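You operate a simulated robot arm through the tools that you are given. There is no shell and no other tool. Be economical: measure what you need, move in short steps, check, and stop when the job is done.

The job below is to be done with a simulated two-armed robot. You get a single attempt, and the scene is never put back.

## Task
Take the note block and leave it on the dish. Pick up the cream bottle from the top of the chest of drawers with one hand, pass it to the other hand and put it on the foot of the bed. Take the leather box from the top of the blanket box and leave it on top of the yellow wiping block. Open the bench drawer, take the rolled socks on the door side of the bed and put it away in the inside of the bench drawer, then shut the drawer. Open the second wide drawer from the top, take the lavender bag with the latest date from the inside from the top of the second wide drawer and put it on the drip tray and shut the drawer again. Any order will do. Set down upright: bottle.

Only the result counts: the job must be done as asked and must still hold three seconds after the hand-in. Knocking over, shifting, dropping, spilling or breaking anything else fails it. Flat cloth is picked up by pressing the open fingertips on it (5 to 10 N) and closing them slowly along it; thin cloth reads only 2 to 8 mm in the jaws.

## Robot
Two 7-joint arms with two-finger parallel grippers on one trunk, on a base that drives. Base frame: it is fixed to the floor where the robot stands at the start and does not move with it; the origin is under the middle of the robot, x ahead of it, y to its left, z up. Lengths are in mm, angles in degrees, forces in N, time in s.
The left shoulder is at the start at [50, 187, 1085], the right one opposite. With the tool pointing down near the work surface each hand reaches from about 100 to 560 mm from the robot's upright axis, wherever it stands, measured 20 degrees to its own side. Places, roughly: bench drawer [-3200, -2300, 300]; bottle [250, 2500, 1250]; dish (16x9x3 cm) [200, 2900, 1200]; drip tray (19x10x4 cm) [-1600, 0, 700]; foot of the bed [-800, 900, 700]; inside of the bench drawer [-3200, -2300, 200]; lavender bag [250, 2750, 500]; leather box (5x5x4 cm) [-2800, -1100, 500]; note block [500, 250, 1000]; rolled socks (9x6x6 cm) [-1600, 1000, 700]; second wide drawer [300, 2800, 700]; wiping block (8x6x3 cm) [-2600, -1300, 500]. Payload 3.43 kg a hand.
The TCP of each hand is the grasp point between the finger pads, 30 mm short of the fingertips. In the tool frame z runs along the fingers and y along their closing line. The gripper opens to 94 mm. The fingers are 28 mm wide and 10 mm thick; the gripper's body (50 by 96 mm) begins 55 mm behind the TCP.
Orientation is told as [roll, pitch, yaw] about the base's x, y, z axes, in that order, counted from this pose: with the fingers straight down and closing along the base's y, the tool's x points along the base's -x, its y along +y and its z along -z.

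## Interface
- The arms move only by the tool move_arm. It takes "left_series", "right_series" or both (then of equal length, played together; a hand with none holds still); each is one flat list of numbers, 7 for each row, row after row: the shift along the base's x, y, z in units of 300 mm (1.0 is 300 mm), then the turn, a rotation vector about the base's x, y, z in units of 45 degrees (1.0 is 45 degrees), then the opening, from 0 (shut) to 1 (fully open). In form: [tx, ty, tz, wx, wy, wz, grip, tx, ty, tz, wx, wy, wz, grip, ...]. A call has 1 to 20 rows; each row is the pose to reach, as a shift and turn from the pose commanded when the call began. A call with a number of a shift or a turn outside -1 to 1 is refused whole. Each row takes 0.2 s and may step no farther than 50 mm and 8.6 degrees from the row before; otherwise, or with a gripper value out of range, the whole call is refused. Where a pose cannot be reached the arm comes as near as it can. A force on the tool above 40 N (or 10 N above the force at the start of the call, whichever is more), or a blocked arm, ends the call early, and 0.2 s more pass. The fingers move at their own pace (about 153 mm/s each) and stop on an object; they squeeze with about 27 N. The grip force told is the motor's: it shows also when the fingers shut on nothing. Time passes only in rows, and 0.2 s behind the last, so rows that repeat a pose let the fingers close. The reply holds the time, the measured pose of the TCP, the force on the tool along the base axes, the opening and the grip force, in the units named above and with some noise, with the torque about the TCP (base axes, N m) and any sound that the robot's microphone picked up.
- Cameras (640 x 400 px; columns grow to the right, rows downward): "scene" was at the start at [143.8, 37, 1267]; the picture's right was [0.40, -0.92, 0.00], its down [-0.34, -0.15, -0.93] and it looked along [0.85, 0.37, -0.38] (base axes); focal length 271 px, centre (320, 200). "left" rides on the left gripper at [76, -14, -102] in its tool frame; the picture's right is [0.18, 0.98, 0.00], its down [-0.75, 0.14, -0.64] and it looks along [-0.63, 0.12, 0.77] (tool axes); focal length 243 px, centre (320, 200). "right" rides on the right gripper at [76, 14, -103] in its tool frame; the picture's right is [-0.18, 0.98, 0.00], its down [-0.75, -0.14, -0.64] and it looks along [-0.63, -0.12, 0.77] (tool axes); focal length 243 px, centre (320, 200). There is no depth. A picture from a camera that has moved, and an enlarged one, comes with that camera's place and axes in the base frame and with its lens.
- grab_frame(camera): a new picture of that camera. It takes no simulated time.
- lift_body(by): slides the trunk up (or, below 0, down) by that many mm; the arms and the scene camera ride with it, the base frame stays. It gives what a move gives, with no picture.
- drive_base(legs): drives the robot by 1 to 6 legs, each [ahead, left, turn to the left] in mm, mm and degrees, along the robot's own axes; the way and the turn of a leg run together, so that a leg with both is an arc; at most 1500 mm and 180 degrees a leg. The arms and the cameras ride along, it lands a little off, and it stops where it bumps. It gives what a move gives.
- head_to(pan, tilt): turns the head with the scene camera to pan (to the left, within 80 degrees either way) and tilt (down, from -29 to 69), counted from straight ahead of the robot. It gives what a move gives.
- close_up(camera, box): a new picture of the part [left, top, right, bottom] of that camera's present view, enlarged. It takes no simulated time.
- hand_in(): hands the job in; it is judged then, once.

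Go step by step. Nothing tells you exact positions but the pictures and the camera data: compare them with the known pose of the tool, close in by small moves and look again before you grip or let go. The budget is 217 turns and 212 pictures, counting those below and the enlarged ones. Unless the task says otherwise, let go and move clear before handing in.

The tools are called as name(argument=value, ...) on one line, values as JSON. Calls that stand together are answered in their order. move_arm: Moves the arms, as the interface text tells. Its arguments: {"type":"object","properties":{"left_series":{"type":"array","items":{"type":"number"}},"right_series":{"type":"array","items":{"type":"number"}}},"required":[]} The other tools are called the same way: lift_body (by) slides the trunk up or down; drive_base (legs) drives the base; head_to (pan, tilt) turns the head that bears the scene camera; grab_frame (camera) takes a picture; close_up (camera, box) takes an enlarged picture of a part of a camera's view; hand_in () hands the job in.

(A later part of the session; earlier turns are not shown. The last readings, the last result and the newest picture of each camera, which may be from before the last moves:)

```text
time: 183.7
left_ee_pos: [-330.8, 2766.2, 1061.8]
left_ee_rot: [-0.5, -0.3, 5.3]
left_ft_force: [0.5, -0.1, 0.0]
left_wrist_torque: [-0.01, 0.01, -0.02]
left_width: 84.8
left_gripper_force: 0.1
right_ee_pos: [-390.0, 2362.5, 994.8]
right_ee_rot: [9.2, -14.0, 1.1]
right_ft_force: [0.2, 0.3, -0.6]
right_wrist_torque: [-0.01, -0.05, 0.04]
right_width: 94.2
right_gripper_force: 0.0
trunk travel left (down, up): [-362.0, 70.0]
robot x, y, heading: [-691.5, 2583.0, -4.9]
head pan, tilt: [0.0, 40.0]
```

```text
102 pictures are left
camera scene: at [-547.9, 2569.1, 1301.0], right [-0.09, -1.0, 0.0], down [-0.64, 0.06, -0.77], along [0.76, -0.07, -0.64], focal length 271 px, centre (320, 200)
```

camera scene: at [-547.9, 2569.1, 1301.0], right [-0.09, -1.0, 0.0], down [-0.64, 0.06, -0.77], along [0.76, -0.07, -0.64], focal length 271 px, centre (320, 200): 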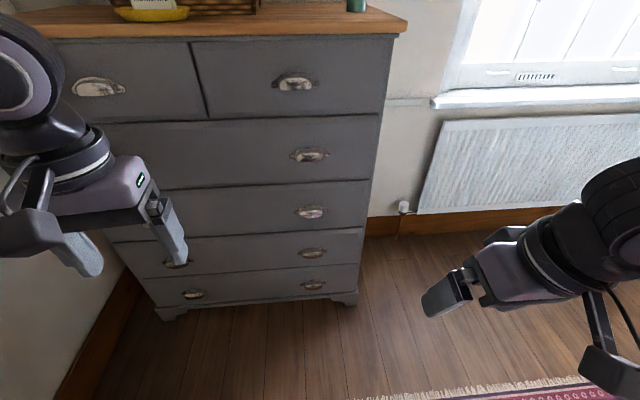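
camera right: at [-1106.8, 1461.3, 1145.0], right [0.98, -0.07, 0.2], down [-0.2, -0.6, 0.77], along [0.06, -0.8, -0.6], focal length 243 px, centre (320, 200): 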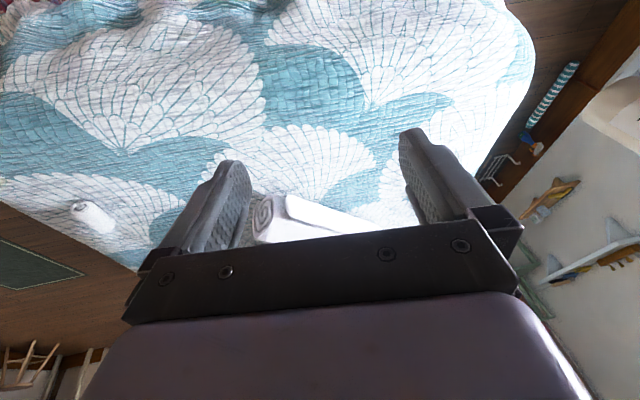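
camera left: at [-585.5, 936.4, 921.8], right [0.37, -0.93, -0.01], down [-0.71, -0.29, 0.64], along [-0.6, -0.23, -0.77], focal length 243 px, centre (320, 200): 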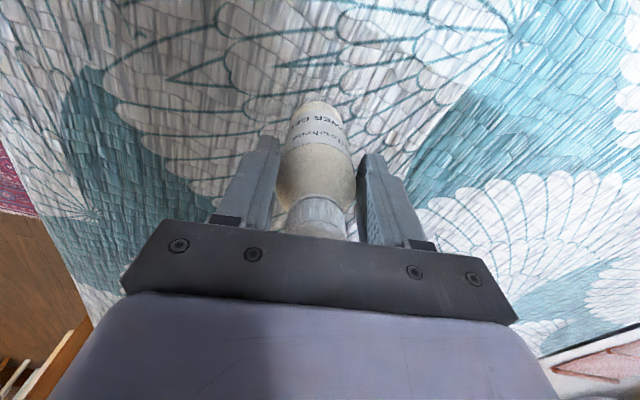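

The second wide drawer is the third row; its right handle is at about (115, 2542, 693). I zoom in on the handle and straighten up.

close_up(camera="scene", box=[270, 180, 350, 240])

drive_base(legs=[[80, 60, 5]])

move_arm(right_series=[0, 0, 0, -0.1, 0.15, 0, 0.5, 0, 0, -0.1, -0.1, 0, 0, 0.5, 0, 0, -0.2, -0.1, -0.18, 0, 0.5, 0, 0, -0.3, -0.1, -0.36, 0, 0.5, 0, 0, -0.4, -0.1, -0.54, 0, 0.5, 0, 0, -0.5, -0.1, -0.72, 0, 0.5, 0, 0, -0.6, -0.1, -0.9, 0, 0.5])

```text
6.67 times, centred on (310, 210) of scene
camera zoom: at [-547.9, 2569.1, 1301.0], right [-0.09, -1.0, 0.0], down [-0.64, 0.06, -0.77], along [0.76, -0.07, -0.64], focal length 1809 px, centre (387, 133)
```

zoom: 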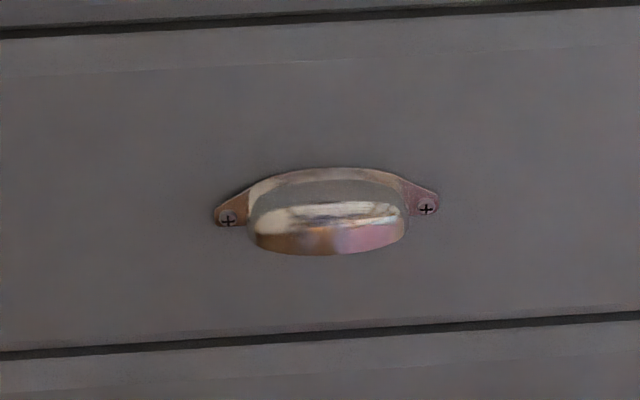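

```text
time: 184.8
left_ee_pos: [-265.8, 2856.4, 1060.8]
left_ee_rot: [-0.5, -0.2, 10.3]
left_ft_force: [-0.2, 0.7, -0.2]
left_wrist_torque: [-0.02, -0.01, -0.02]
left_width: 84.6
left_gripper_force: 0.1
right_ee_pos: [-287.6, 2449.9, 994.0]
right_ee_rot: [9.2, -14.0, 6.1]
right_ft_force: [0.5, 0.6, 0.5]
right_wrist_torque: [0.0, -0.01, -0.01]
right_width: 94.0
right_gripper_force: 0.0
trunk travel left (down, up): [-362.0, 70.0]
robot x, y, heading: [-607.1, 2641.4, -0.1]
head pan, tilt: [0.0, 40.0]
```

```text
time: 186.4
left_ee_pos: [-265.1, 2856.1, 1062.2]
left_ee_rot: [-0.5, -0.3, 10.3]
left_ft_force: [0.6, -0.3, 0.2]
left_wrist_torque: [-0.02, 0.01, -0.04]
left_width: 84.9
left_gripper_force: 0.1
right_ee_pos: [-253.1, 2443.4, 881.7]
right_ee_rot: [-1.2, -41.4, 11.1]
right_ft_force: [0.5, 0.0, 0.4]
right_wrist_torque: [0.0, -0.02, 0.0]
right_width: 47.1
right_gripper_force: 0.2
right hand out of reach, approached as far as the arm can: row 3, 4, 5, 6, 7
trunk travel left (down, up): [-362.0, 70.0]
robot x, y, heading: [-608.2, 2643.1, -0.3]
head pan, tilt: [0.0, 40.0]
```

The cup pull is open below, so the best hold is a finger behind its lip, with the hand pointing forward and up. I lower the trunk and extend the right hand forward while pitching it up.

lift_body(by=-200)

move_arm(right_series=[0.12, 0.03, 0, 0, -0.15, 0, 0.5, 0.25, 0.06, 0, 0, -0.32, 0, 0.5, 0.38, 0.09, 0, 0, -0.49, -0.05, 0.5, 0.5, 0.12, -0.03, 0, -0.66, -0.1, 0.5, 0.6, 0.15, -0.06, 0, -0.83, -0.15, 0.5, 0.65, 0.2, -0.1, 0, -1, -0.2, 0.5])

move_arm(right_series=[0, 0, 0, 0, -0.17, 0, 0.5, 0, 0, 0, 0, -0.34, 0, 0.5, 0, 0, 0, 0, -0.51, 0, 0.5, 0, 0, 0, 0, -0.68, 0, 0.5, 0, 0, 0, 0, -0.85, 0, 0.5])

grab_frame(camera="scene")

```text
time: 188.6
left_ee_pos: [-264.9, 2857.1, 862.6]
left_ee_rot: [-0.3, -0.2, 10.2]
left_ft_force: [0.3, 0.3, -0.1]
left_wrist_torque: [-0.02, -0.01, 0.03]
left_width: 84.7
left_gripper_force: 0.1
right_ee_pos: [-253.9, 2444.8, 683.6]
right_ee_rot: [-1.3, -41.3, 11.2]
right_ft_force: [-0.6, 0.4, 0.2]
right_wrist_torque: [0.0, 0.02, 0.0]
right_width: 47.1
right_gripper_force: 0.1
trunk travel left (down, up): [-162.0, 270.0]
robot x, y, heading: [-610.3, 2640.9, 0.1]
head pan, tilt: [0.0, 40.0]
```

```text
time: 190.0
left_ee_pos: [-265.9, 2854.6, 861.8]
left_ee_rot: [-0.5, -0.2, 10.2]
left_ft_force: [0.3, 0.4, -0.6]
left_wrist_torque: [-0.01, -0.02, -0.01]
left_width: 84.5
left_gripper_force: 0.1
right_ee_pos: [-63.0, 2583.0, 708.2]
right_ee_rot: [-42.4, -83.2, 38.7]
right_ft_force: [-1.3, -0.2, -0.3]
right_wrist_torque: [-0.01, -0.01, 0.0]
right_width: 47.1
right_gripper_force: 0.0
right hand out of reach, approached as far as the arm can: row 1, 2, 3, 4, 5, 6
trunk travel left (down, up): [-162.0, 270.0]
robot x, y, heading: [-611.0, 2636.4, 0.4]
head pan, tilt: [0.0, 40.0]
```

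```text
time: 191.2
left_ee_pos: [-266.1, 2855.7, 861.5]
left_ee_rot: [-0.5, -0.3, 10.2]
left_ft_force: [-0.6, 1.0, 0.1]
left_wrist_torque: [0.01, 0.0, 0.01]
left_width: 85.0
left_gripper_force: 0.1
right_ee_pos: [-92.8, 2639.0, 855.7]
right_ee_rot: [-176.6, -60.8, 169.1]
right_ft_force: [-0.8, 0.0, 0.0]
right_wrist_torque: [0.02, 0.0, -0.01]
right_width: 47.2
right_gripper_force: 0.1
right hand out of reach, approached as far as the arm can: row 1, 2, 3, 4, 5
trunk travel left (down, up): [-162.0, 270.0]
robot x, y, heading: [-608.0, 2640.5, 0.1]
head pan, tilt: [0.0, 40.0]
```

```text
100 pictures are left
camera scene: at [-465.3, 2640.6, 1100.9], right [0.0, -1.0, 0.0], down [-0.64, 0.0, -0.77], along [0.77, 0.0, -0.64], focal length 271 px, centre (320, 200)
```

scene: 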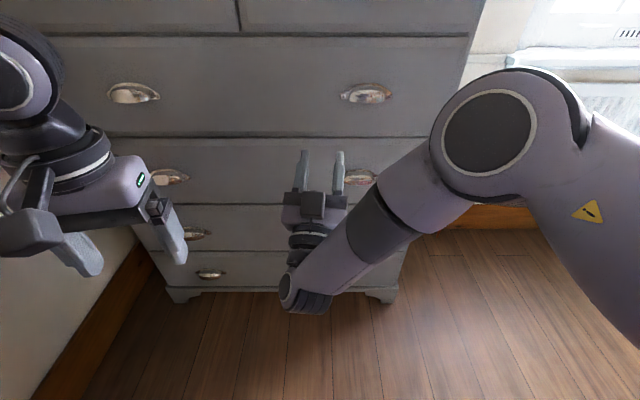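

The hand can point up. I now roll it 90° about its own axis so that it closes in the vertical plane (one finger inside the cup, one in front).

move_arm(right_series=[0, 0, 0, 0.15, -0.02, 0.085, 0.5, 0, 0, 0, 0.3, -0.04, 0.17, 0.5, 0, 0, 0, 0.45, -0.06, 0.255, 0.5, 0, 0, 0, 0.6, -0.08, 0.34, 0.5, 0, 0, 0, 0.75, -0.1, 0.425, 0.5, 0, 0, 0, 0.87, -0.11, 0.49, 0.5])

move_arm(right_series=[0, 0, 0, 0.15, -0.02, 0.085, 0.5, 0, 0, 0, 0.3, -0.04, 0.17, 0.5, 0, 0, 0, 0.45, -0.06, 0.255, 0.5, 0, 0, 0, 0.6, -0.08, 0.34, 0.5, 0, 0, 0, 0.75, -0.1, 0.425, 0.5, 0, 0, 0, 0.87, -0.11, 0.49, 0.5])

grab_frame(camera="scene")

```text
time: 192.6
left_ee_pos: [-266.1, 2855.5, 861.6]
left_ee_rot: [-0.4, -0.3, 10.3]
left_ft_force: [0.6, 0.3, -0.7]
left_wrist_torque: [-0.02, 0.02, 0.01]
left_width: 84.5
left_gripper_force: 0.1
right_ee_pos: [-86.0, 2639.7, 869.6]
right_ee_rot: [130.0, -37.3, -126.2]
right_ft_force: [0.7, -0.3, -0.9]
right_wrist_torque: [0.02, 0.0, 0.0]
right_width: 46.9
right_gripper_force: 0.1
right hand out of reach, approached as far as the arm can: row 2, 3, 4, 5, 6
trunk travel left (down, up): [-162.0, 270.0]
robot x, y, heading: [-607.0, 2639.6, 0.1]
head pan, tilt: [0.0, 40.0]
```

```text
time: 194.0
left_ee_pos: [-265.8, 2856.1, 861.5]
left_ee_rot: [-0.4, -0.2, 10.1]
left_ft_force: [1.0, 0.2, 0.6]
left_wrist_torque: [0.0, -0.03, -0.01]
left_width: 84.6
left_gripper_force: 0.1
right_ee_pos: [-79.8, 2639.9, 872.9]
right_ee_rot: [121.4, 1.1, -100.5]
right_ft_force: [-0.1, 0.2, -0.2]
right_wrist_torque: [0.02, -0.02, -0.02]
right_width: 46.9
right_gripper_force: 0.1
right hand out of reach, approached as far as the arm can: row 2, 3, 4, 5, 6
trunk travel left (down, up): [-162.0, 270.0]
robot x, y, heading: [-606.6, 2641.7, -0.2]
head pan, tilt: [0.0, 40.0]
```

```text
99 pictures are left
camera scene: at [-465.3, 2640.5, 1101.0], right [0.0, -1.0, 0.0], down [-0.64, 0.0, -0.77], along [0.77, 0.0, -0.64], focal length 271 px, centre (320, 200)
```

scene: 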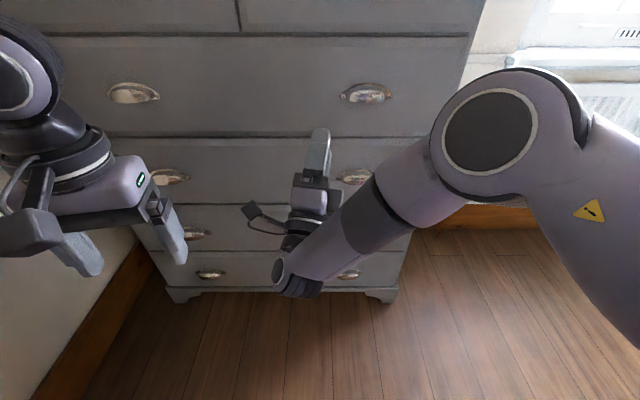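

The hand now points up ~31° with closing in the vertical plane. The cup lip is around (112, 2544, 669). I lower the trunk, straighten the yaw and line up.

lift_body(by=-160)

move_arm(right_series=[0, -0.1, 0, 0, 0, 0.12, 0.5, 0, -0.2, -0.05, 0, 0, 0.23, 0.5, 0, -0.32, -0.15, 0, 0, 0.23, 0.5])

head_to(pan=-20, tilt=30)

grab_frame(camera="scene")

```text
time: 195.8
left_ee_pos: [-266.2, 2856.2, 702.0]
left_ee_rot: [-0.4, -0.3, 10.2]
left_ft_force: [-0.1, 0.1, 0.6]
left_wrist_torque: [0.02, 0.02, 0.01]
left_width: 85.0
left_gripper_force: 0.0
right_ee_pos: [-82.1, 2639.7, 710.7]
right_ee_rot: [121.1, 0.8, -100.5]
right_ft_force: [0.9, 0.4, 0.2]
right_wrist_torque: [-0.01, 0.0, 0.05]
right_width: 46.8
right_gripper_force: 0.1
trunk travel left (down, up): [-2.0, 430.0]
robot x, y, heading: [-608.5, 2639.1, 0.2]
head pan, tilt: [0.0, 40.0]
```

```text
time: 196.7
left_ee_pos: [-266.7, 2856.1, 702.1]
left_ee_rot: [-0.6, -0.3, 10.3]
left_ft_force: [-0.5, -0.5, -0.1]
left_wrist_torque: [-0.02, 0.0, 0.03]
left_width: 84.5
left_gripper_force: 0.0
right_ee_pos: [-115.0, 2629.7, 739.1]
right_ee_rot: [120.1, 0.8, -89.5]
right_ft_force: [0.1, 0.3, 0.4]
right_wrist_torque: [-0.01, 0.0, -0.03]
right_width: 47.0
right_gripper_force: 0.0
right hand out of reach, approached as far as the arm can: row 1, 2, 3
trunk travel left (down, up): [-2.0, 430.0]
robot x, y, heading: [-608.8, 2641.5, 0.2]
head pan, tilt: [0.0, 40.0]
```

```text
time: 197.5
left_ee_pos: [-267.4, 2857.0, 702.5]
left_ee_rot: [-0.4, -0.4, 10.4]
left_ft_force: [0.1, -0.5, -1.2]
left_wrist_torque: [0.0, 0.0, 0.02]
left_width: 84.7
left_gripper_force: 0.0
right_ee_pos: [-113.6, 2630.1, 743.0]
right_ee_rot: [120.5, 1.0, -89.4]
right_ft_force: [0.5, -0.5, 0.5]
right_wrist_torque: [0.0, -0.03, 0.0]
right_width: 47.1
right_gripper_force: 0.0
trunk travel left (down, up): [-2.0, 430.0]
robot x, y, heading: [-609.5, 2640.1, -0.1]
head pan, tilt: [-20.0, 30.0]
```

```text
98 pictures are left
camera scene: at [-465.3, 2609.7, 956.3], right [-0.34, -0.94, 0.0], down [-0.47, 0.17, -0.87], along [0.81, -0.3, -0.5], focal length 271 px, centre (320, 200)
```

scene: 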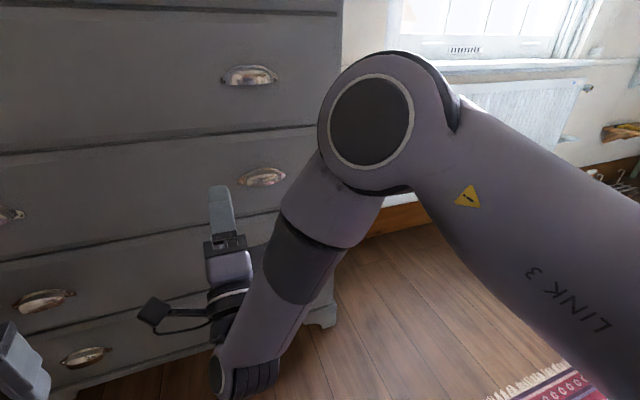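

This pose can't get low enough. A simpler hold: the cup is ~80 mm wide, so a nearly vertical hand closing along y can squeeze its ends. I undo the roll and turn the hand back down, raising the trunk.

lift_body(by=300)

move_arm(right_series=[0, 0, 0, -0.15, 0, -0.085, 0.5, 0, 0, 0, -0.3, 0, -0.17, 0.5, 0, 0, 0, -0.45, 0, -0.255, 0.5, 0, 0, 0, -0.6, 0, -0.34, 0.5, 0, 0, 0, -0.75, 0, -0.425, 0.5, 0, 0, 0, -0.87, 0, -0.49, 0.5])

move_arm(right_series=[0, 0, 0, -0.15, 0, -0.085, 0.5, 0, 0, 0, -0.3, 0, -0.17, 0.5, 0, 0, 0, -0.45, 0, -0.255, 0.5, 0, 0, 0, -0.6, 0, -0.34, 0.5, 0, 0, 0, -0.75, 0, -0.425, 0.5, 0, 0, 0, -0.87, 0, -0.49, 0.5])

move_arm(right_series=[0, -0.05, 0, 0, 0.18, 0, 0.5, 0, -0.1, 0, 0, 0.36, 0, 0.5, 0, -0.15, 0, 0, 0.54, 0, 0.5, 0, -0.2, 0, 0, 0.72, 0, 0.5, 0, -0.25, 0, 0, 0.9, 0, 0.5, 0, -0.3, 0, 0, 1, 0, 0.5])

```text
time: 200.5
left_ee_pos: [-265.8, 2855.8, 1002.3]
left_ee_rot: [-0.4, -0.2, 10.3]
left_ft_force: [-0.2, 0.8, 0.3]
left_wrist_torque: [0.03, 0.04, -0.03]
left_width: 84.6
left_gripper_force: 0.0
right_ee_pos: [-112.2, 2629.7, 1048.1]
right_ee_rot: [121.0, 1.2, -89.6]
right_ft_force: [-0.4, -0.6, 0.1]
right_wrist_torque: [0.02, -0.01, 0.0]
right_width: 47.2
right_gripper_force: 0.1
trunk travel left (down, up): [-302.0, 130.0]
robot x, y, heading: [-609.4, 2642.2, 0.1]
head pan, tilt: [-20.0, 30.0]
```

```text
time: 201.9
left_ee_pos: [-266.3, 2855.0, 1002.7]
left_ee_rot: [-0.4, -0.4, 10.4]
left_ft_force: [0.5, -0.5, 0.2]
left_wrist_torque: [0.02, 0.05, 0.02]
left_width: 84.5
left_gripper_force: 0.0
right_ee_pos: [-113.4, 2626.4, 1040.8]
right_ee_rot: [126.9, -37.8, -114.5]
right_ft_force: [1.2, -0.1, 0.4]
right_wrist_torque: [-0.03, -0.01, 0.03]
right_width: 47.0
right_gripper_force: 0.0
trunk travel left (down, up): [-302.0, 130.0]
robot x, y, heading: [-609.8, 2636.7, -0.3]
head pan, tilt: [-20.0, 30.0]
```

```text
time: 203.5
left_ee_pos: [-266.3, 2856.3, 1000.7]
left_ee_rot: [-0.4, -0.3, 10.1]
left_ft_force: [0.1, 0.6, -0.4]
left_wrist_torque: [0.01, 0.01, 0.0]
left_width: 84.7
left_gripper_force: 0.0
right_ee_pos: [-105.9, 2613.9, 1038.7]
right_ee_rot: [175.9, -63.9, -177.7]
right_ft_force: [0.0, 0.2, 0.7]
right_wrist_torque: [0.02, -0.02, 0.0]
right_width: 47.0
right_gripper_force: 0.2
trunk travel left (down, up): [-302.0, 130.0]
robot x, y, heading: [-609.9, 2642.2, 0.0]
head pan, tilt: [-20.0, 30.0]
stopped in row 6 (right hand): the arm was blocked; the commanded pose is now the measured one
```

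```text
time: 204.9
left_ee_pos: [-266.0, 2855.9, 1000.4]
left_ee_rot: [-0.4, -0.3, 10.1]
left_ft_force: [0.2, -0.2, -0.1]
left_wrist_torque: [0.01, -0.02, 0.02]
left_width: 84.4
left_gripper_force: 0.0
right_ee_pos: [-107.7, 2526.5, 1038.9]
right_ee_rot: [1.1, -70.9, -3.0]
right_ft_force: [0.2, 0.2, 0.7]
right_wrist_torque: [-0.01, -0.01, 0.05]
right_width: 47.0
right_gripper_force: 0.0
trunk travel left (down, up): [-302.0, 130.0]
robot x, y, heading: [-609.6, 2639.9, -0.1]
head pan, tilt: [-20.0, 30.0]
```

move_arm(right_series=[-0.1, 0.01, -0.1, 0, 0.18, 0, 0.8, -0.2, 0.02, -0.2, 0, 0.36, 0, 1, -0.3, 0.03, -0.3, 0, 0.54, 0, 1, -0.36, 0.04, -0.4, 0, 0.72, 0, 1, -0.4, 0.05, -0.5, 0, 0.9, 0, 1, -0.4, 0.06, -0.6, 0, 1, 0.05, 1])

move_arm(right_series=[0, 0, -0.12, 0, 0.18, 0, 1, 0, 0, -0.25, 0, 0.36, 0, 1, 0, 0, -0.38, 0, 0.42, 0, 1, 0, 0, -0.5, 0, 0.42, 0, 1])

drive_base(legs=[[200, 0, 0]])

head_to(pan=0, tilt=45)

grab_frame(camera="scene")

grab_frame(camera="right")

```text
time: 206.3
left_ee_pos: [-266.4, 2855.7, 1001.5]
left_ee_rot: [-0.3, -0.3, 10.2]
left_ft_force: [0.0, 0.8, -0.3]
left_wrist_torque: [-0.01, 0.0, -0.01]
left_width: 84.7
left_gripper_force: 0.1
right_ee_pos: [-226.7, 2543.8, 857.6]
right_ee_rot: [-0.4, -25.9, 0.5]
right_ft_force: [0.0, -0.1, 0.1]
right_wrist_torque: [0.01, -0.02, -0.01]
right_width: 94.3
right_gripper_force: 0.1
trunk travel left (down, up): [-302.0, 130.0]
robot x, y, heading: [-610.4, 2642.1, -0.1]
head pan, tilt: [-20.0, 30.0]
```

```text
time: 207.3
left_ee_pos: [-267.1, 2855.7, 1001.5]
left_ee_rot: [-0.4, -0.3, 10.3]
left_ft_force: [0.3, 0.0, -1.2]
left_wrist_torque: [0.0, 0.0, -0.01]
left_width: 84.5
left_gripper_force: 0.0
right_ee_pos: [-226.4, 2543.4, 704.8]
right_ee_rot: [-0.3, -6.9, 0.5]
right_ft_force: [-0.5, -0.5, 0.4]
right_wrist_torque: [0.03, -0.04, 0.0]
right_width: 94.0
right_gripper_force: 0.0
trunk travel left (down, up): [-302.0, 130.0]
robot x, y, heading: [-606.7, 2642.1, 0.2]
head pan, tilt: [-20.0, 30.0]
```

```text
time: 208.9
left_ee_pos: [-61.9, 2856.7, 1002.3]
left_ee_rot: [-0.4, -0.3, 10.1]
left_ft_force: [-0.8, -0.9, 0.4]
left_wrist_torque: [-0.01, -0.01, 0.02]
left_width: 84.7
left_gripper_force: 0.1
right_ee_pos: [-25.2, 2543.1, 705.5]
right_ee_rot: [-0.4, -7.1, 0.5]
right_ft_force: [0.6, 0.6, 0.2]
right_wrist_torque: [0.0, -0.01, -0.02]
right_width: 94.1
right_gripper_force: 0.1
trunk travel left (down, up): [-302.0, 130.0]
robot x, y, heading: [-405.6, 2640.8, -0.1]
head pan, tilt: [-20.0, 30.0]
```

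```text
time: 209.7
left_ee_pos: [-62.0, 2855.9, 1001.7]
left_ee_rot: [-0.3, -0.3, 10.1]
left_ft_force: [-0.8, -0.1, 0.2]
left_wrist_torque: [0.01, -0.02, 0.01]
left_width: 84.6
left_gripper_force: 0.1
right_ee_pos: [-24.6, 2544.2, 705.9]
right_ee_rot: [-0.4, -7.2, 0.4]
right_ft_force: [0.8, -0.2, -0.7]
right_wrist_torque: [0.02, 0.02, 0.01]
right_width: 94.2
right_gripper_force: 0.0
trunk travel left (down, up): [-302.0, 130.0]
robot x, y, heading: [-405.8, 2639.6, -0.2]
head pan, tilt: [0.0, 45.0]
```

```text
97 pictures are left
camera scene: at [-265.3, 2640.5, 1233.7], right [0.0, -1.0, 0.0], down [-0.71, 0.0, -0.71], along [0.71, 0.0, -0.71], focal length 271 px, centre (320, 200)
```

scene: 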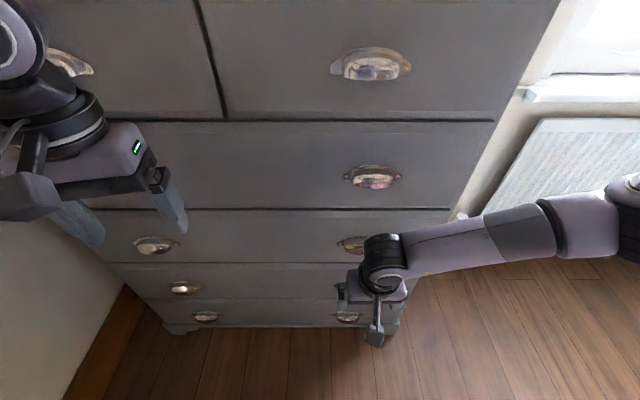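

```text
96 pictures are left
camera right: at [-111.8, 2558.8, 799.8], right [0.18, 0.98, 0.02], down [0.67, -0.13, 0.73], along [0.72, -0.12, -0.68], focal length 243 px, centre (320, 200)
```

right: 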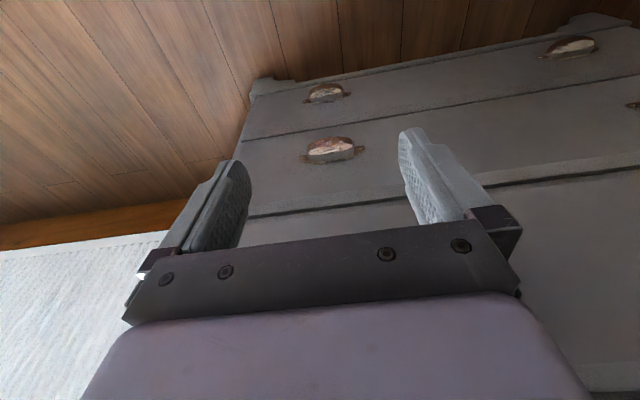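

The handle centre is at y≈2541, z≈690. I come in level with it and look before the last bit.

move_arm(right_series=[0.05, -0.01, -0.05, 0, 0, 0, 1, 0.18, -0.01, -0.06, 0, 0, 0, 1, 0.3, -0.01, -0.06, 0, 0, 0, 1, 0.36, -0.01, -0.06, 0, 0, 0, 1])

grab_frame(camera="right")

close_up(camera="scene", box=[300, 190, 440, 330])

```text
time: 210.7
left_ee_pos: [-63.9, 2855.1, 1000.2]
left_ee_rot: [-0.4, -0.3, 10.2]
left_ft_force: [0.3, 0.9, 0.2]
left_wrist_torque: [0.01, -0.02, 0.02]
left_width: 84.6
left_gripper_force: 0.1
right_ee_pos: [84.7, 2542.1, 688.6]
right_ee_rot: [-0.2, -7.0, 0.5]
right_ft_force: [-0.5, -0.1, 0.3]
right_wrist_torque: [0.02, 0.0, -0.02]
right_width: 94.0
right_gripper_force: 0.0
trunk travel left (down, up): [-302.0, 130.0]
robot x, y, heading: [-406.6, 2639.2, -0.0]
head pan, tilt: [0.0, 45.0]
```

```text
95 pictures are left
camera right: at [-3.2, 2556.2, 781.8], right [0.18, 0.98, 0.02], down [0.67, -0.13, 0.73], along [0.72, -0.12, -0.68], focal length 243 px, centre (320, 200)
```

right: 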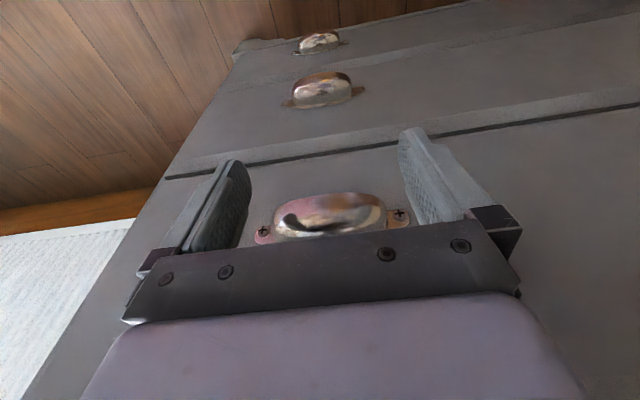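

```text
2.86 times, centred on (370, 260) of scene
camera zoom: at [-265.3, 2640.6, 1233.7], right [0.0, -1.0, 0.0], down [-0.71, 0.0, -0.71], along [0.71, 0.0, -0.71], focal length 776 px, centre (177, 29)
```

zoom: 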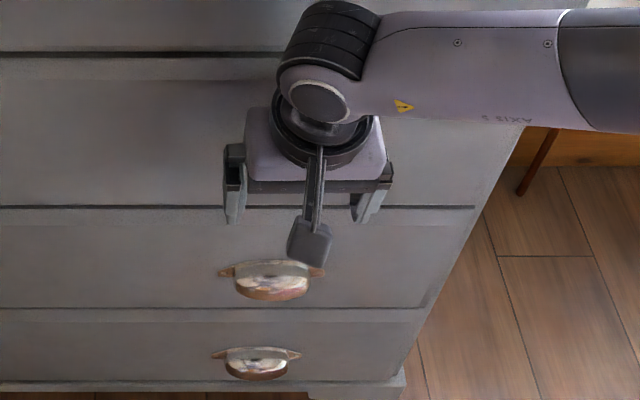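

The dome sits between the fingers. Final advance of ~34 mm, then squeeze.

move_arm(right_series=[0.05, 0, -0.02, 0, 0, 0, 1, 0.1, 0, -0.02, 0, 0, 0, 1, 0.12, 0, -0.02, 0, 0, 0, 1])

move_arm(right_series=[0, 0, 0, 0, 0, 0, 0.7, 0, 0, 0, 0, 0, 0, 0.4, 0, 0, 0, 0, 0, 0, 0.4])

grab_frame(camera="right")

```text
time: 211.4
left_ee_pos: [-65.7, 2854.8, 1002.4]
left_ee_rot: [-0.5, -0.4, 10.1]
left_ft_force: [-0.1, 0.0, 0.0]
left_wrist_torque: [-0.02, 0.01, 0.02]
left_width: 84.9
left_gripper_force: 0.0
right_ee_pos: [102.8, 2540.6, 677.5]
right_ee_rot: [-0.8, -5.8, 0.8]
right_ft_force: [-22.0, -2.1, 10.9]
right_wrist_torque: [-0.86, -0.72, -0.58]
right_width: 94.1
right_gripper_force: 0.0
trunk travel left (down, up): [-302.0, 130.0]
robot x, y, heading: [-409.2, 2642.8, -0.0]
head pan, tilt: [0.0, 45.0]
stopped in row 3 (right hand): the force on the tool passed its limit (the readings are from after the stop); the commanded pose is now the measured one
```

```text
time: 212.2
left_ee_pos: [-65.1, 2854.5, 1001.6]
left_ee_rot: [-0.5, -0.4, 10.1]
left_ft_force: [0.6, 1.2, 0.3]
left_wrist_torque: [-0.04, 0.0, 0.0]
left_width: 84.4
left_gripper_force: 0.0
right_ee_pos: [101.8, 2536.5, 675.4]
right_ee_rot: [-1.4, -5.1, 0.7]
right_ft_force: [-17.8, -6.4, 14.1]
right_wrist_torque: [-0.68, 0.84, -0.7]
right_width: 81.8
right_gripper_force: 38.5
trunk travel left (down, up): [-302.0, 130.0]
robot x, y, heading: [-409.7, 2637.6, -0.3]
head pan, tilt: [0.0, 45.0]
stopped in row 3 (right hand): the force on the tool passed its limit (the readings are from after the stop); the commanded pose is now the measured one
```

```text
93 pictures are left
camera right: at [16.1, 2553.0, 770.9], right [0.17, 0.98, -0.01], down [0.69, -0.12, 0.71], along [0.7, -0.13, -0.7], focal length 243 px, centre (320, 200)
```

right: 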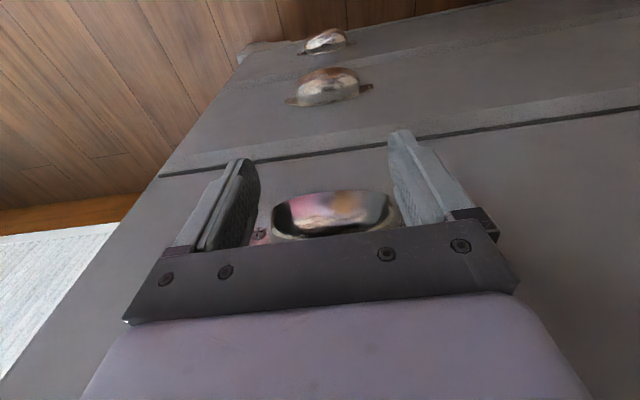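

It's clamped at 81.8 mm. I try pulling by backing up slightly and check whether the drawer follows.

drive_base(legs=[[-40, 0, 0]])

grab_frame(camera="right")

```text
time: 213.0
left_ee_pos: [-104.4, 2854.1, 1002.7]
left_ee_rot: [-0.3, -0.3, 10.0]
left_ft_force: [0.0, 0.1, 0.2]
left_wrist_torque: [0.03, 0.01, -0.03]
left_width: 84.7
left_gripper_force: 0.1
right_ee_pos: [64.3, 2536.6, 675.0]
right_ee_rot: [-1.4, -5.5, 0.9]
right_ft_force: [-3.8, -13.0, 8.1]
right_wrist_torque: [-0.07, 0.43, -0.29]
right_width: 81.8
right_gripper_force: 45.3
trunk travel left (down, up): [-302.0, 130.0]
robot x, y, heading: [-445.0, 2639.7, 0.0]
head pan, tilt: [0.0, 45.0]
```

```text
92 pictures are left
camera right: at [-21.6, 2552.7, 770.3], right [0.17, 0.99, 0.0], down [0.69, -0.12, 0.71], along [0.7, -0.12, -0.7], focal length 243 px, centre (320, 200)
```

right: 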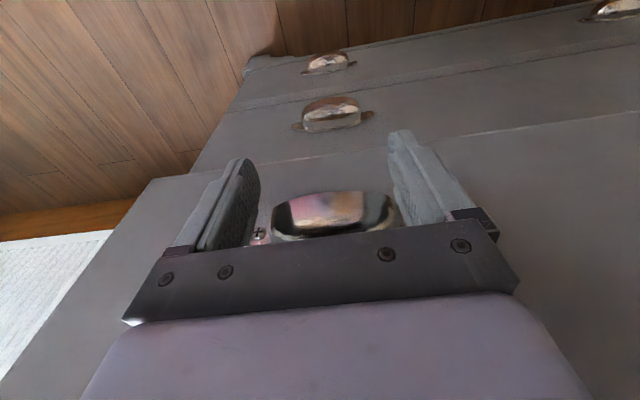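

The drawer follows. I pull it out a further 270 mm.

drive_base(legs=[[-270, 0, 0]])

head_to(pan=0, tilt=45)

grab_frame(camera="scene")

```text
time: 215.0
left_ee_pos: [-378.2, 2857.3, 1001.3]
left_ee_rot: [-0.5, -0.3, 10.4]
left_ft_force: [0.2, 0.6, 0.8]
left_wrist_torque: [0.02, 0.03, 0.0]
left_width: 84.6
left_gripper_force: 0.1
right_ee_pos: [-208.7, 2539.4, 674.9]
right_ee_rot: [-1.3, -5.4, 1.1]
right_ft_force: [0.0, 0.2, 0.3]
right_wrist_torque: [-0.02, -0.01, 0.0]
right_width: 37.6
right_gripper_force: 0.1
trunk travel left (down, up): [-302.0, 130.0]
robot x, y, heading: [-719.0, 2636.9, 0.1]
head pan, tilt: [0.0, 45.0]
```

```text
time: 215.6
left_ee_pos: [-378.2, 2855.8, 1001.4]
left_ee_rot: [-0.4, -0.3, 10.4]
left_ft_force: [-1.0, 0.8, 0.2]
left_wrist_torque: [-0.01, -0.01, 0.02]
left_width: 84.5
left_gripper_force: 0.0
right_ee_pos: [-209.8, 2539.4, 674.3]
right_ee_rot: [-1.3, -5.3, 1.1]
right_ft_force: [-0.3, 0.3, 0.7]
right_wrist_torque: [-0.02, 0.04, -0.03]
right_width: 37.6
right_gripper_force: 0.1
trunk travel left (down, up): [-302.0, 130.0]
robot x, y, heading: [-723.1, 2640.1, 0.3]
head pan, tilt: [0.0, 45.0]
```

```text
91 pictures are left
camera scene: at [-580.1, 2640.4, 1233.7], right [0.0, -1.0, 0.0], down [-0.71, 0.0, -0.71], along [0.71, 0.0, -0.71], focal length 271 px, centre (320, 200)
```

scene: 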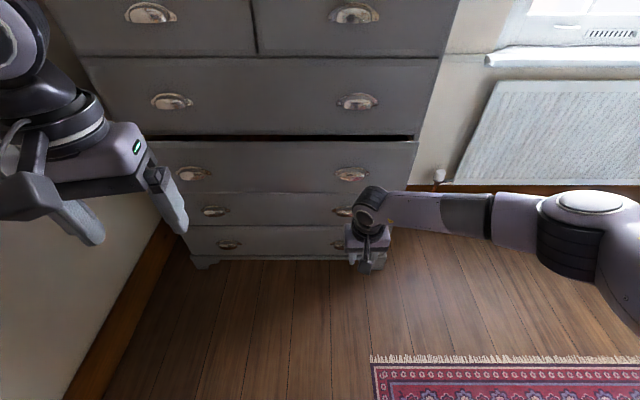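

It opened part-way before the grip slipped. Zoom in to see the gap at the drawer's top edge.

close_up(camera="scene", box=[280, 80, 440, 200])

grab_frame(camera="right")

```text
3.33 times, centred on (360, 140) of scene
camera zoom: at [-580.1, 2640.4, 1233.7], right [0.0, -1.0, 0.0], down [-0.71, 0.0, -0.71], along [0.71, 0.0, -0.71], focal length 905 px, centre (187, 400)
```

zoom: 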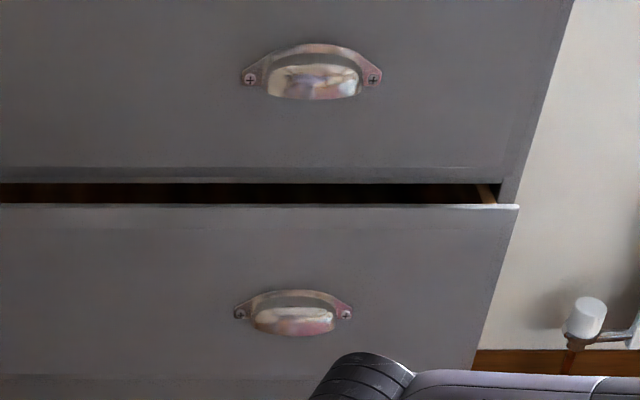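

```text
89 pictures are left
camera right: at [-294.2, 2554.7, 769.9], right [0.17, 0.99, -0.01], down [0.69, -0.11, 0.71], along [0.7, -0.12, -0.7], focal length 243 px, centre (320, 200)
```

right: 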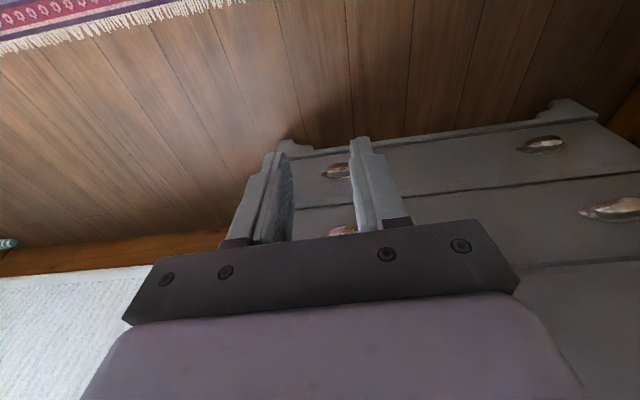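

The drawer is open ~33 mm. I regrip the cup, better centred, and pull in gentler steps.

move_arm(right_series=[0, 0.008, 0.03, 0.03, -0.04, -0.02, 1, 0, 0.008, 0.03, 0.03, -0.04, -0.02, 1, 0, 0.008, 0.03, 0.03, -0.04, -0.02, 1])

drive_base(legs=[[240, 0, 0]])

grab_frame(camera="right")

```text
time: 216.4
left_ee_pos: [-378.9, 2856.6, 1000.4]
left_ee_rot: [-0.4, -0.4, 10.4]
left_ft_force: [-0.2, -0.4, 0.5]
left_wrist_torque: [0.0, 0.0, -0.02]
left_width: 84.5
left_gripper_force: 0.1
right_ee_pos: [-209.7, 2540.3, 682.9]
right_ee_rot: [0.0, -7.2, 0.1]
right_ft_force: [-0.1, -0.5, -0.2]
right_wrist_torque: [0.02, 0.01, 0.02]
right_width: 94.1
right_gripper_force: 0.1
trunk travel left (down, up): [-302.0, 130.0]
robot x, y, heading: [-718.3, 2637.9, 0.2]
head pan, tilt: [0.0, 45.0]
```

```text
time: 218.1
left_ee_pos: [-144.7, 2856.5, 1002.2]
left_ee_rot: [-0.4, -0.3, 10.2]
left_ft_force: [-0.5, 0.4, -0.7]
left_wrist_torque: [0.01, 0.01, -0.01]
left_width: 84.5
left_gripper_force: 0.1
right_ee_pos: [24.8, 2541.9, 682.8]
right_ee_rot: [0.0, -7.1, 0.1]
right_ft_force: [0.6, -0.3, -0.3]
right_wrist_torque: [0.0, 0.0, 0.0]
right_width: 94.0
right_gripper_force: 0.0
trunk travel left (down, up): [-302.0, 130.0]
robot x, y, heading: [-486.1, 2641.8, 0.2]
head pan, tilt: [0.0, 45.0]
```

```text
88 pictures are left
camera right: at [-64.4, 2556.5, 776.0], right [0.18, 0.98, 0.02], down [0.67, -0.14, 0.73], along [0.72, -0.12, -0.68], focal length 243 px, centre (320, 200)
```

right: 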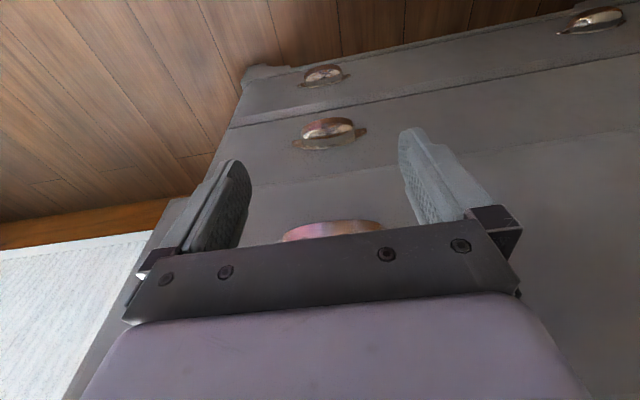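

move_arm(right_series=[0.05, 0.002, 0, 0, 0, 0, 1, 0.1, 0.002, 0, 0, 0, 0, 1, 0.13, 0.002, 0, 0, 0, 0, 1, 0.145, 0.002, 0, 0, 0, 0, 1, 0.16, 0.002, 0, 0, 0, 0, 1])

move_arm(right_series=[0, 0, 0, 0, 0, 0, 0.75, 0, 0, 0, 0, 0, 0, 0.4])

drive_base(legs=[[-40, 0, 0]])

drive_base(legs=[[-40, 0, 0]])

```text
time: 219.3
left_ee_pos: [-145.7, 2857.0, 1001.9]
left_ee_rot: [-0.4, -0.3, 10.3]
left_ft_force: [0.3, 0.0, 1.0]
left_wrist_torque: [-0.02, 0.0, 0.0]
left_width: 84.3
left_gripper_force: 0.0
right_ee_pos: [71.3, 2540.7, 681.6]
right_ee_rot: [-0.1, -7.2, 0.1]
right_ft_force: [-5.2, -5.5, 0.8]
right_wrist_torque: [-0.03, -0.07, -0.3]
right_width: 94.1
right_gripper_force: 0.1
trunk travel left (down, up): [-302.0, 130.0]
robot x, y, heading: [-487.0, 2642.7, -0.2]
head pan, tilt: [0.0, 45.0]
```

```text
time: 219.9
left_ee_pos: [-145.2, 2856.6, 1001.6]
left_ee_rot: [-0.4, -0.3, 10.3]
left_ft_force: [0.0, -0.9, 0.0]
left_wrist_torque: [0.05, 0.02, 0.0]
left_width: 84.5
left_gripper_force: 0.1
right_ee_pos: [72.1, 2539.6, 680.9]
right_ee_rot: [-0.2, -7.1, -0.3]
right_ft_force: [-5.4, -14.8, -1.2]
right_wrist_torque: [-0.28, -0.05, -1.46]
right_width: 85.4
right_gripper_force: 45.2
trunk travel left (down, up): [-302.0, 130.0]
robot x, y, heading: [-489.3, 2638.4, 0.2]
head pan, tilt: [0.0, 45.0]
```

```text
time: 220.8
left_ee_pos: [-184.6, 2854.8, 1002.1]
left_ee_rot: [-0.4, -0.3, 10.3]
left_ft_force: [0.5, -0.1, 0.2]
left_wrist_torque: [0.02, 0.02, 0.02]
left_width: 84.3
left_gripper_force: 0.0
right_ee_pos: [31.1, 2538.6, 680.7]
right_ee_rot: [-0.2, -7.0, -0.2]
right_ft_force: [-6.1, -21.1, -1.0]
right_wrist_torque: [-0.15, 0.02, -0.43]
right_width: 85.7
right_gripper_force: 45.2
trunk travel left (down, up): [-302.0, 130.0]
robot x, y, heading: [-527.5, 2641.2, 0.0]
head pan, tilt: [0.0, 45.0]
```

```text
time: 221.7
left_ee_pos: [-224.2, 2855.4, 1000.7]
left_ee_rot: [-0.6, -0.3, 10.2]
left_ft_force: [0.7, -0.6, -0.2]
left_wrist_torque: [-0.02, 0.02, 0.01]
left_width: 84.8
left_gripper_force: 0.1
right_ee_pos: [-9.3, 2538.7, 681.5]
right_ee_rot: [-0.2, -6.7, -0.1]
right_ft_force: [-6.0, -0.7, 5.0]
right_wrist_torque: [0.08, 0.52, 0.06]
right_width: 85.6
right_gripper_force: 44.9
trunk travel left (down, up): [-302.0, 130.0]
robot x, y, heading: [-566.1, 2640.7, -0.1]
head pan, tilt: [0.0, 45.0]
```

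It's following well; continue in small legs.

drive_base(legs=[[-40, 0, 0], [-40, 0, 0]])

drive_base(legs=[[-40, 0, 0], [-40, 0, 0]])

grab_frame(camera="scene")

```text
time: 223.0
left_ee_pos: [-305.0, 2854.9, 1002.8]
left_ee_rot: [-0.4, -0.3, 10.2]
left_ft_force: [-0.3, 0.8, 0.5]
left_wrist_torque: [-0.01, 0.0, -0.02]
left_width: 84.6
left_gripper_force: 0.1
right_ee_pos: [-90.8, 2537.8, 680.4]
right_ee_rot: [-0.3, -6.6, -0.1]
right_ft_force: [-4.7, -1.2, 8.4]
right_wrist_torque: [0.25, 0.83, -0.1]
right_width: 85.5
right_gripper_force: 44.8
trunk travel left (down, up): [-302.0, 130.0]
robot x, y, heading: [-646.8, 2640.2, 0.0]
head pan, tilt: [0.0, 45.0]
```

```text
time: 224.4
left_ee_pos: [-386.0, 2855.9, 1001.9]
left_ee_rot: [-0.6, -0.3, 10.1]
left_ft_force: [-0.2, -0.4, -0.2]
left_wrist_torque: [0.03, -0.04, -0.05]
left_width: 84.6
left_gripper_force: 0.1
right_ee_pos: [-173.7, 2538.2, 681.0]
right_ee_rot: [-0.2, -6.3, -0.2]
right_ft_force: [-6.1, 1.2, 8.4]
right_wrist_torque: [0.35, 0.86, -0.16]
right_width: 85.3
right_gripper_force: 44.9
trunk travel left (down, up): [-302.0, 130.0]
robot x, y, heading: [-726.6, 2641.5, -0.2]
head pan, tilt: [0.0, 45.0]
```

```text
87 pictures are left
camera scene: at [-589.6, 2640.4, 1233.9], right [0.0, -1.0, 0.0], down [-0.71, 0.0, -0.71], along [0.71, 0.0, -0.71], focal length 271 px, centre (320, 200)
```

scene: 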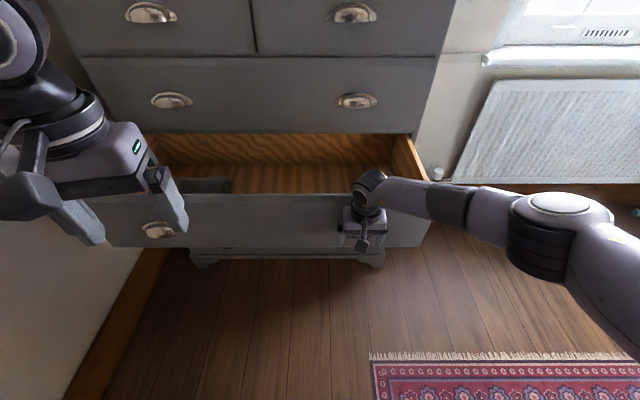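

The drawer is open about 275 mm. I release the handle, back the hand off, raise the trunk and look inside.

move_arm(right_series=[0, 0, 0, 0, 0, 0, 1, -0.13, 0, 0, 0, 0, 0, 1, -0.26, 0, 0, 0, 0, 0, 1, -0.38, 0, 0.1, 0, 0, 0, 1, -0.42, -0.05, 0.25, 0, 0, 0, 1, -0.42, -0.15, 0.4, 0, 0, 0, 1])

lift_body(by=128)

drive_base(legs=[[150, 40, 0]])

head_to(pan=5, tilt=55)

grab_frame(camera="scene")

```text
refused: row 6 steps farther than a row can; nothing moved
```

```text
time: 224.9
left_ee_pos: [-385.5, 2856.2, 1016.4]
left_ee_rot: [-0.4, -0.1, 10.0]
left_ft_force: [-0.1, 0.3, 0.3]
left_wrist_torque: [0.0, -0.02, -0.01]
left_width: 84.6
left_gripper_force: 0.0
right_ee_pos: [-180.1, 2539.1, 686.8]
right_ee_rot: [-0.4, -5.2, -0.1]
right_ft_force: [-3.7, 0.2, -14.6]
right_wrist_torque: [0.36, -0.85, -0.14]
right_width: 85.5
right_gripper_force: 45.2
trunk travel left (down, up): [-317.0, 114.0]
robot x, y, heading: [-732.3, 2640.5, -0.1]
head pan, tilt: [0.0, 45.0]
stopped: the force on the tool passed its limit (the readings are from after the stop); the commanded pose is now the measured one
```

```text
time: 226.0
left_ee_pos: [-320.6, 2873.8, 1016.3]
left_ee_rot: [-0.4, -0.3, 9.9]
left_ft_force: [0.0, 1.1, -0.3]
left_wrist_torque: [-0.03, -0.01, -0.02]
left_width: 84.5
left_gripper_force: 0.1
right_ee_pos: [-112.4, 2539.8, 686.9]
right_ee_rot: [-2.0, -5.5, -1.2]
right_ft_force: [0.2, 0.0, -0.1]
right_wrist_torque: [-0.03, -0.01, -0.01]
right_width: 0.0
right_gripper_force: 33.2
trunk travel left (down, up): [-317.0, 114.0]
robot x, y, heading: [-661.2, 2661.0, -0.2]
head pan, tilt: [0.0, 45.0]
stopped in leg 1: the force on the tool passed its limit (the readings are from after the stop); the commanded pose is now the measured one
```

```text
time: 226.7
left_ee_pos: [-320.8, 2872.3, 1017.5]
left_ee_rot: [-0.4, -0.2, 9.9]
left_ft_force: [0.2, 0.2, -0.4]
left_wrist_torque: [0.0, 0.0, 0.01]
left_width: 84.7
left_gripper_force: 0.0
right_ee_pos: [-111.7, 2539.5, 686.4]
right_ee_rot: [-2.2, -5.4, -1.1]
right_ft_force: [-0.3, 0.5, 1.3]
right_wrist_torque: [0.04, 0.05, 0.0]
right_width: 0.1
right_gripper_force: 32.9
trunk travel left (down, up): [-317.0, 114.0]
robot x, y, heading: [-663.8, 2660.7, -0.1]
head pan, tilt: [5.0, 55.0]
```

```text
86 pictures are left
camera scene: at [-533.1, 2664.0, 1235.7], right [0.08, -1.0, 0.0], down [-0.82, -0.07, -0.57], along [0.57, 0.05, -0.82], focal length 271 px, centre (320, 200)
```

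scene: 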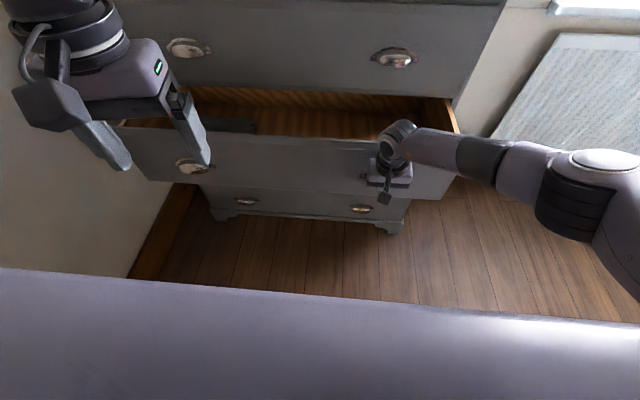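

My chained moves pushed the drawer in a bit, but it's still open ~200 mm. I back the hand off properly and raise.

drive_base(legs=[[-80, 0, 0]])

move_arm(right_series=[-0.1, -0.03, 0.05, 0, 0, 0, 0.3, -0.15, -0.1, 0.15, 0, 0, 0, 0.3, -0.15, -0.2, 0.25, 0, 0, 0, 0.3, -0.15, -0.25, 0.38, 0, 0, 0, 0.3])

lift_body(by=112)

head_to(pan=8, tilt=45)

grab_frame(camera="scene")

```text
time: 227.8
left_ee_pos: [-399.7, 2872.0, 1017.8]
left_ee_rot: [-0.4, -0.2, 10.1]
left_ft_force: [-1.5, 0.5, -0.4]
left_wrist_torque: [0.03, 0.02, -0.02]
left_width: 84.5
left_gripper_force: 0.1
right_ee_pos: [-189.3, 2540.8, 686.9]
right_ee_rot: [-2.1, -5.4, -0.9]
right_ft_force: [0.4, -1.1, 0.8]
right_wrist_torque: [0.0, 0.0, 0.01]
right_width: 37.8
right_gripper_force: 0.1
trunk travel left (down, up): [-317.0, 114.0]
robot x, y, heading: [-740.9, 2660.0, 0.0]
head pan, tilt: [5.0, 55.0]
```

```text
time: 228.8
left_ee_pos: [-399.8, 2873.6, 1016.8]
left_ee_rot: [-0.5, -0.3, 10.1]
left_ft_force: [-1.6, 0.4, -0.7]
left_wrist_torque: [-0.02, 0.02, 0.0]
left_width: 84.6
left_gripper_force: 0.0
right_ee_pos: [-236.6, 2466.2, 799.1]
right_ee_rot: [-2.2, -5.4, -0.8]
right_ft_force: [0.4, 0.4, 0.6]
right_wrist_torque: [-0.01, 0.0, 0.01]
right_width: 28.3
right_gripper_force: 0.1
trunk travel left (down, up): [-317.0, 114.0]
robot x, y, heading: [-740.4, 2661.3, 0.1]
head pan, tilt: [5.0, 55.0]
```

```text
time: 230.2
left_ee_pos: [-398.9, 2873.2, 1129.2]
left_ee_rot: [-0.4, -0.2, 10.1]
left_ft_force: [-0.1, -0.5, 0.6]
left_wrist_torque: [-0.01, 0.01, 0.01]
left_width: 84.6
left_gripper_force: 0.1
right_ee_pos: [-236.5, 2466.1, 910.1]
right_ee_rot: [-2.1, -5.4, -1.0]
right_ft_force: [-0.5, 0.7, 0.0]
right_wrist_torque: [0.0, 0.05, 0.0]
right_width: 28.3
right_gripper_force: 0.0
trunk travel left (down, up): [-429.0, 2.0]
robot x, y, heading: [-742.6, 2656.2, -0.1]
head pan, tilt: [5.0, 55.0]
```

```text
time: 230.9
left_ee_pos: [-401.0, 2873.4, 1128.7]
left_ee_rot: [-0.3, -0.2, 10.1]
left_ft_force: [0.3, 0.4, -0.1]
left_wrist_torque: [0.0, -0.02, -0.01]
left_width: 84.3
left_gripper_force: 0.0
right_ee_pos: [-236.6, 2465.6, 910.1]
right_ee_rot: [-2.1, -5.4, -1.0]
right_ft_force: [-0.9, 1.0, -0.6]
right_wrist_torque: [0.01, -0.04, -0.01]
right_width: 28.3
right_gripper_force: 0.0
trunk travel left (down, up): [-429.0, 2.0]
robot x, y, heading: [-742.8, 2656.5, -0.3]
head pan, tilt: [8.0, 45.0]
```

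```text
85 pictures are left
camera scene: at [-603.1, 2669.4, 1361.0], right [0.14, -0.99, 0.0], down [-0.7, -0.1, -0.71], along [0.7, 0.1, -0.71], focal length 271 px, centre (320, 200)
```

scene: 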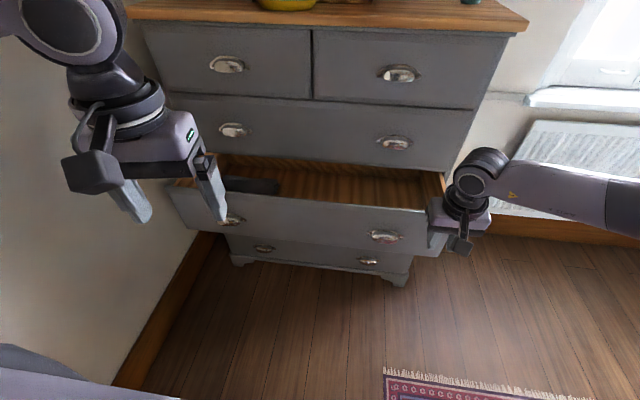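

close_up(camera="scene", box=[170, 140, 450, 240])

```text
2.29 times, centred on (310, 190) of scene
camera zoom: at [-603.1, 2669.4, 1361.0], right [0.14, -0.99, 0.0], down [-0.7, -0.1, -0.71], along [0.7, 0.1, -0.71], focal length 620 px, centre (343, 223)
```

zoom: 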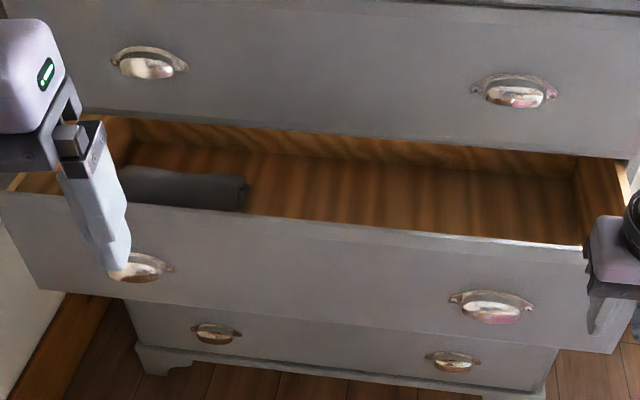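

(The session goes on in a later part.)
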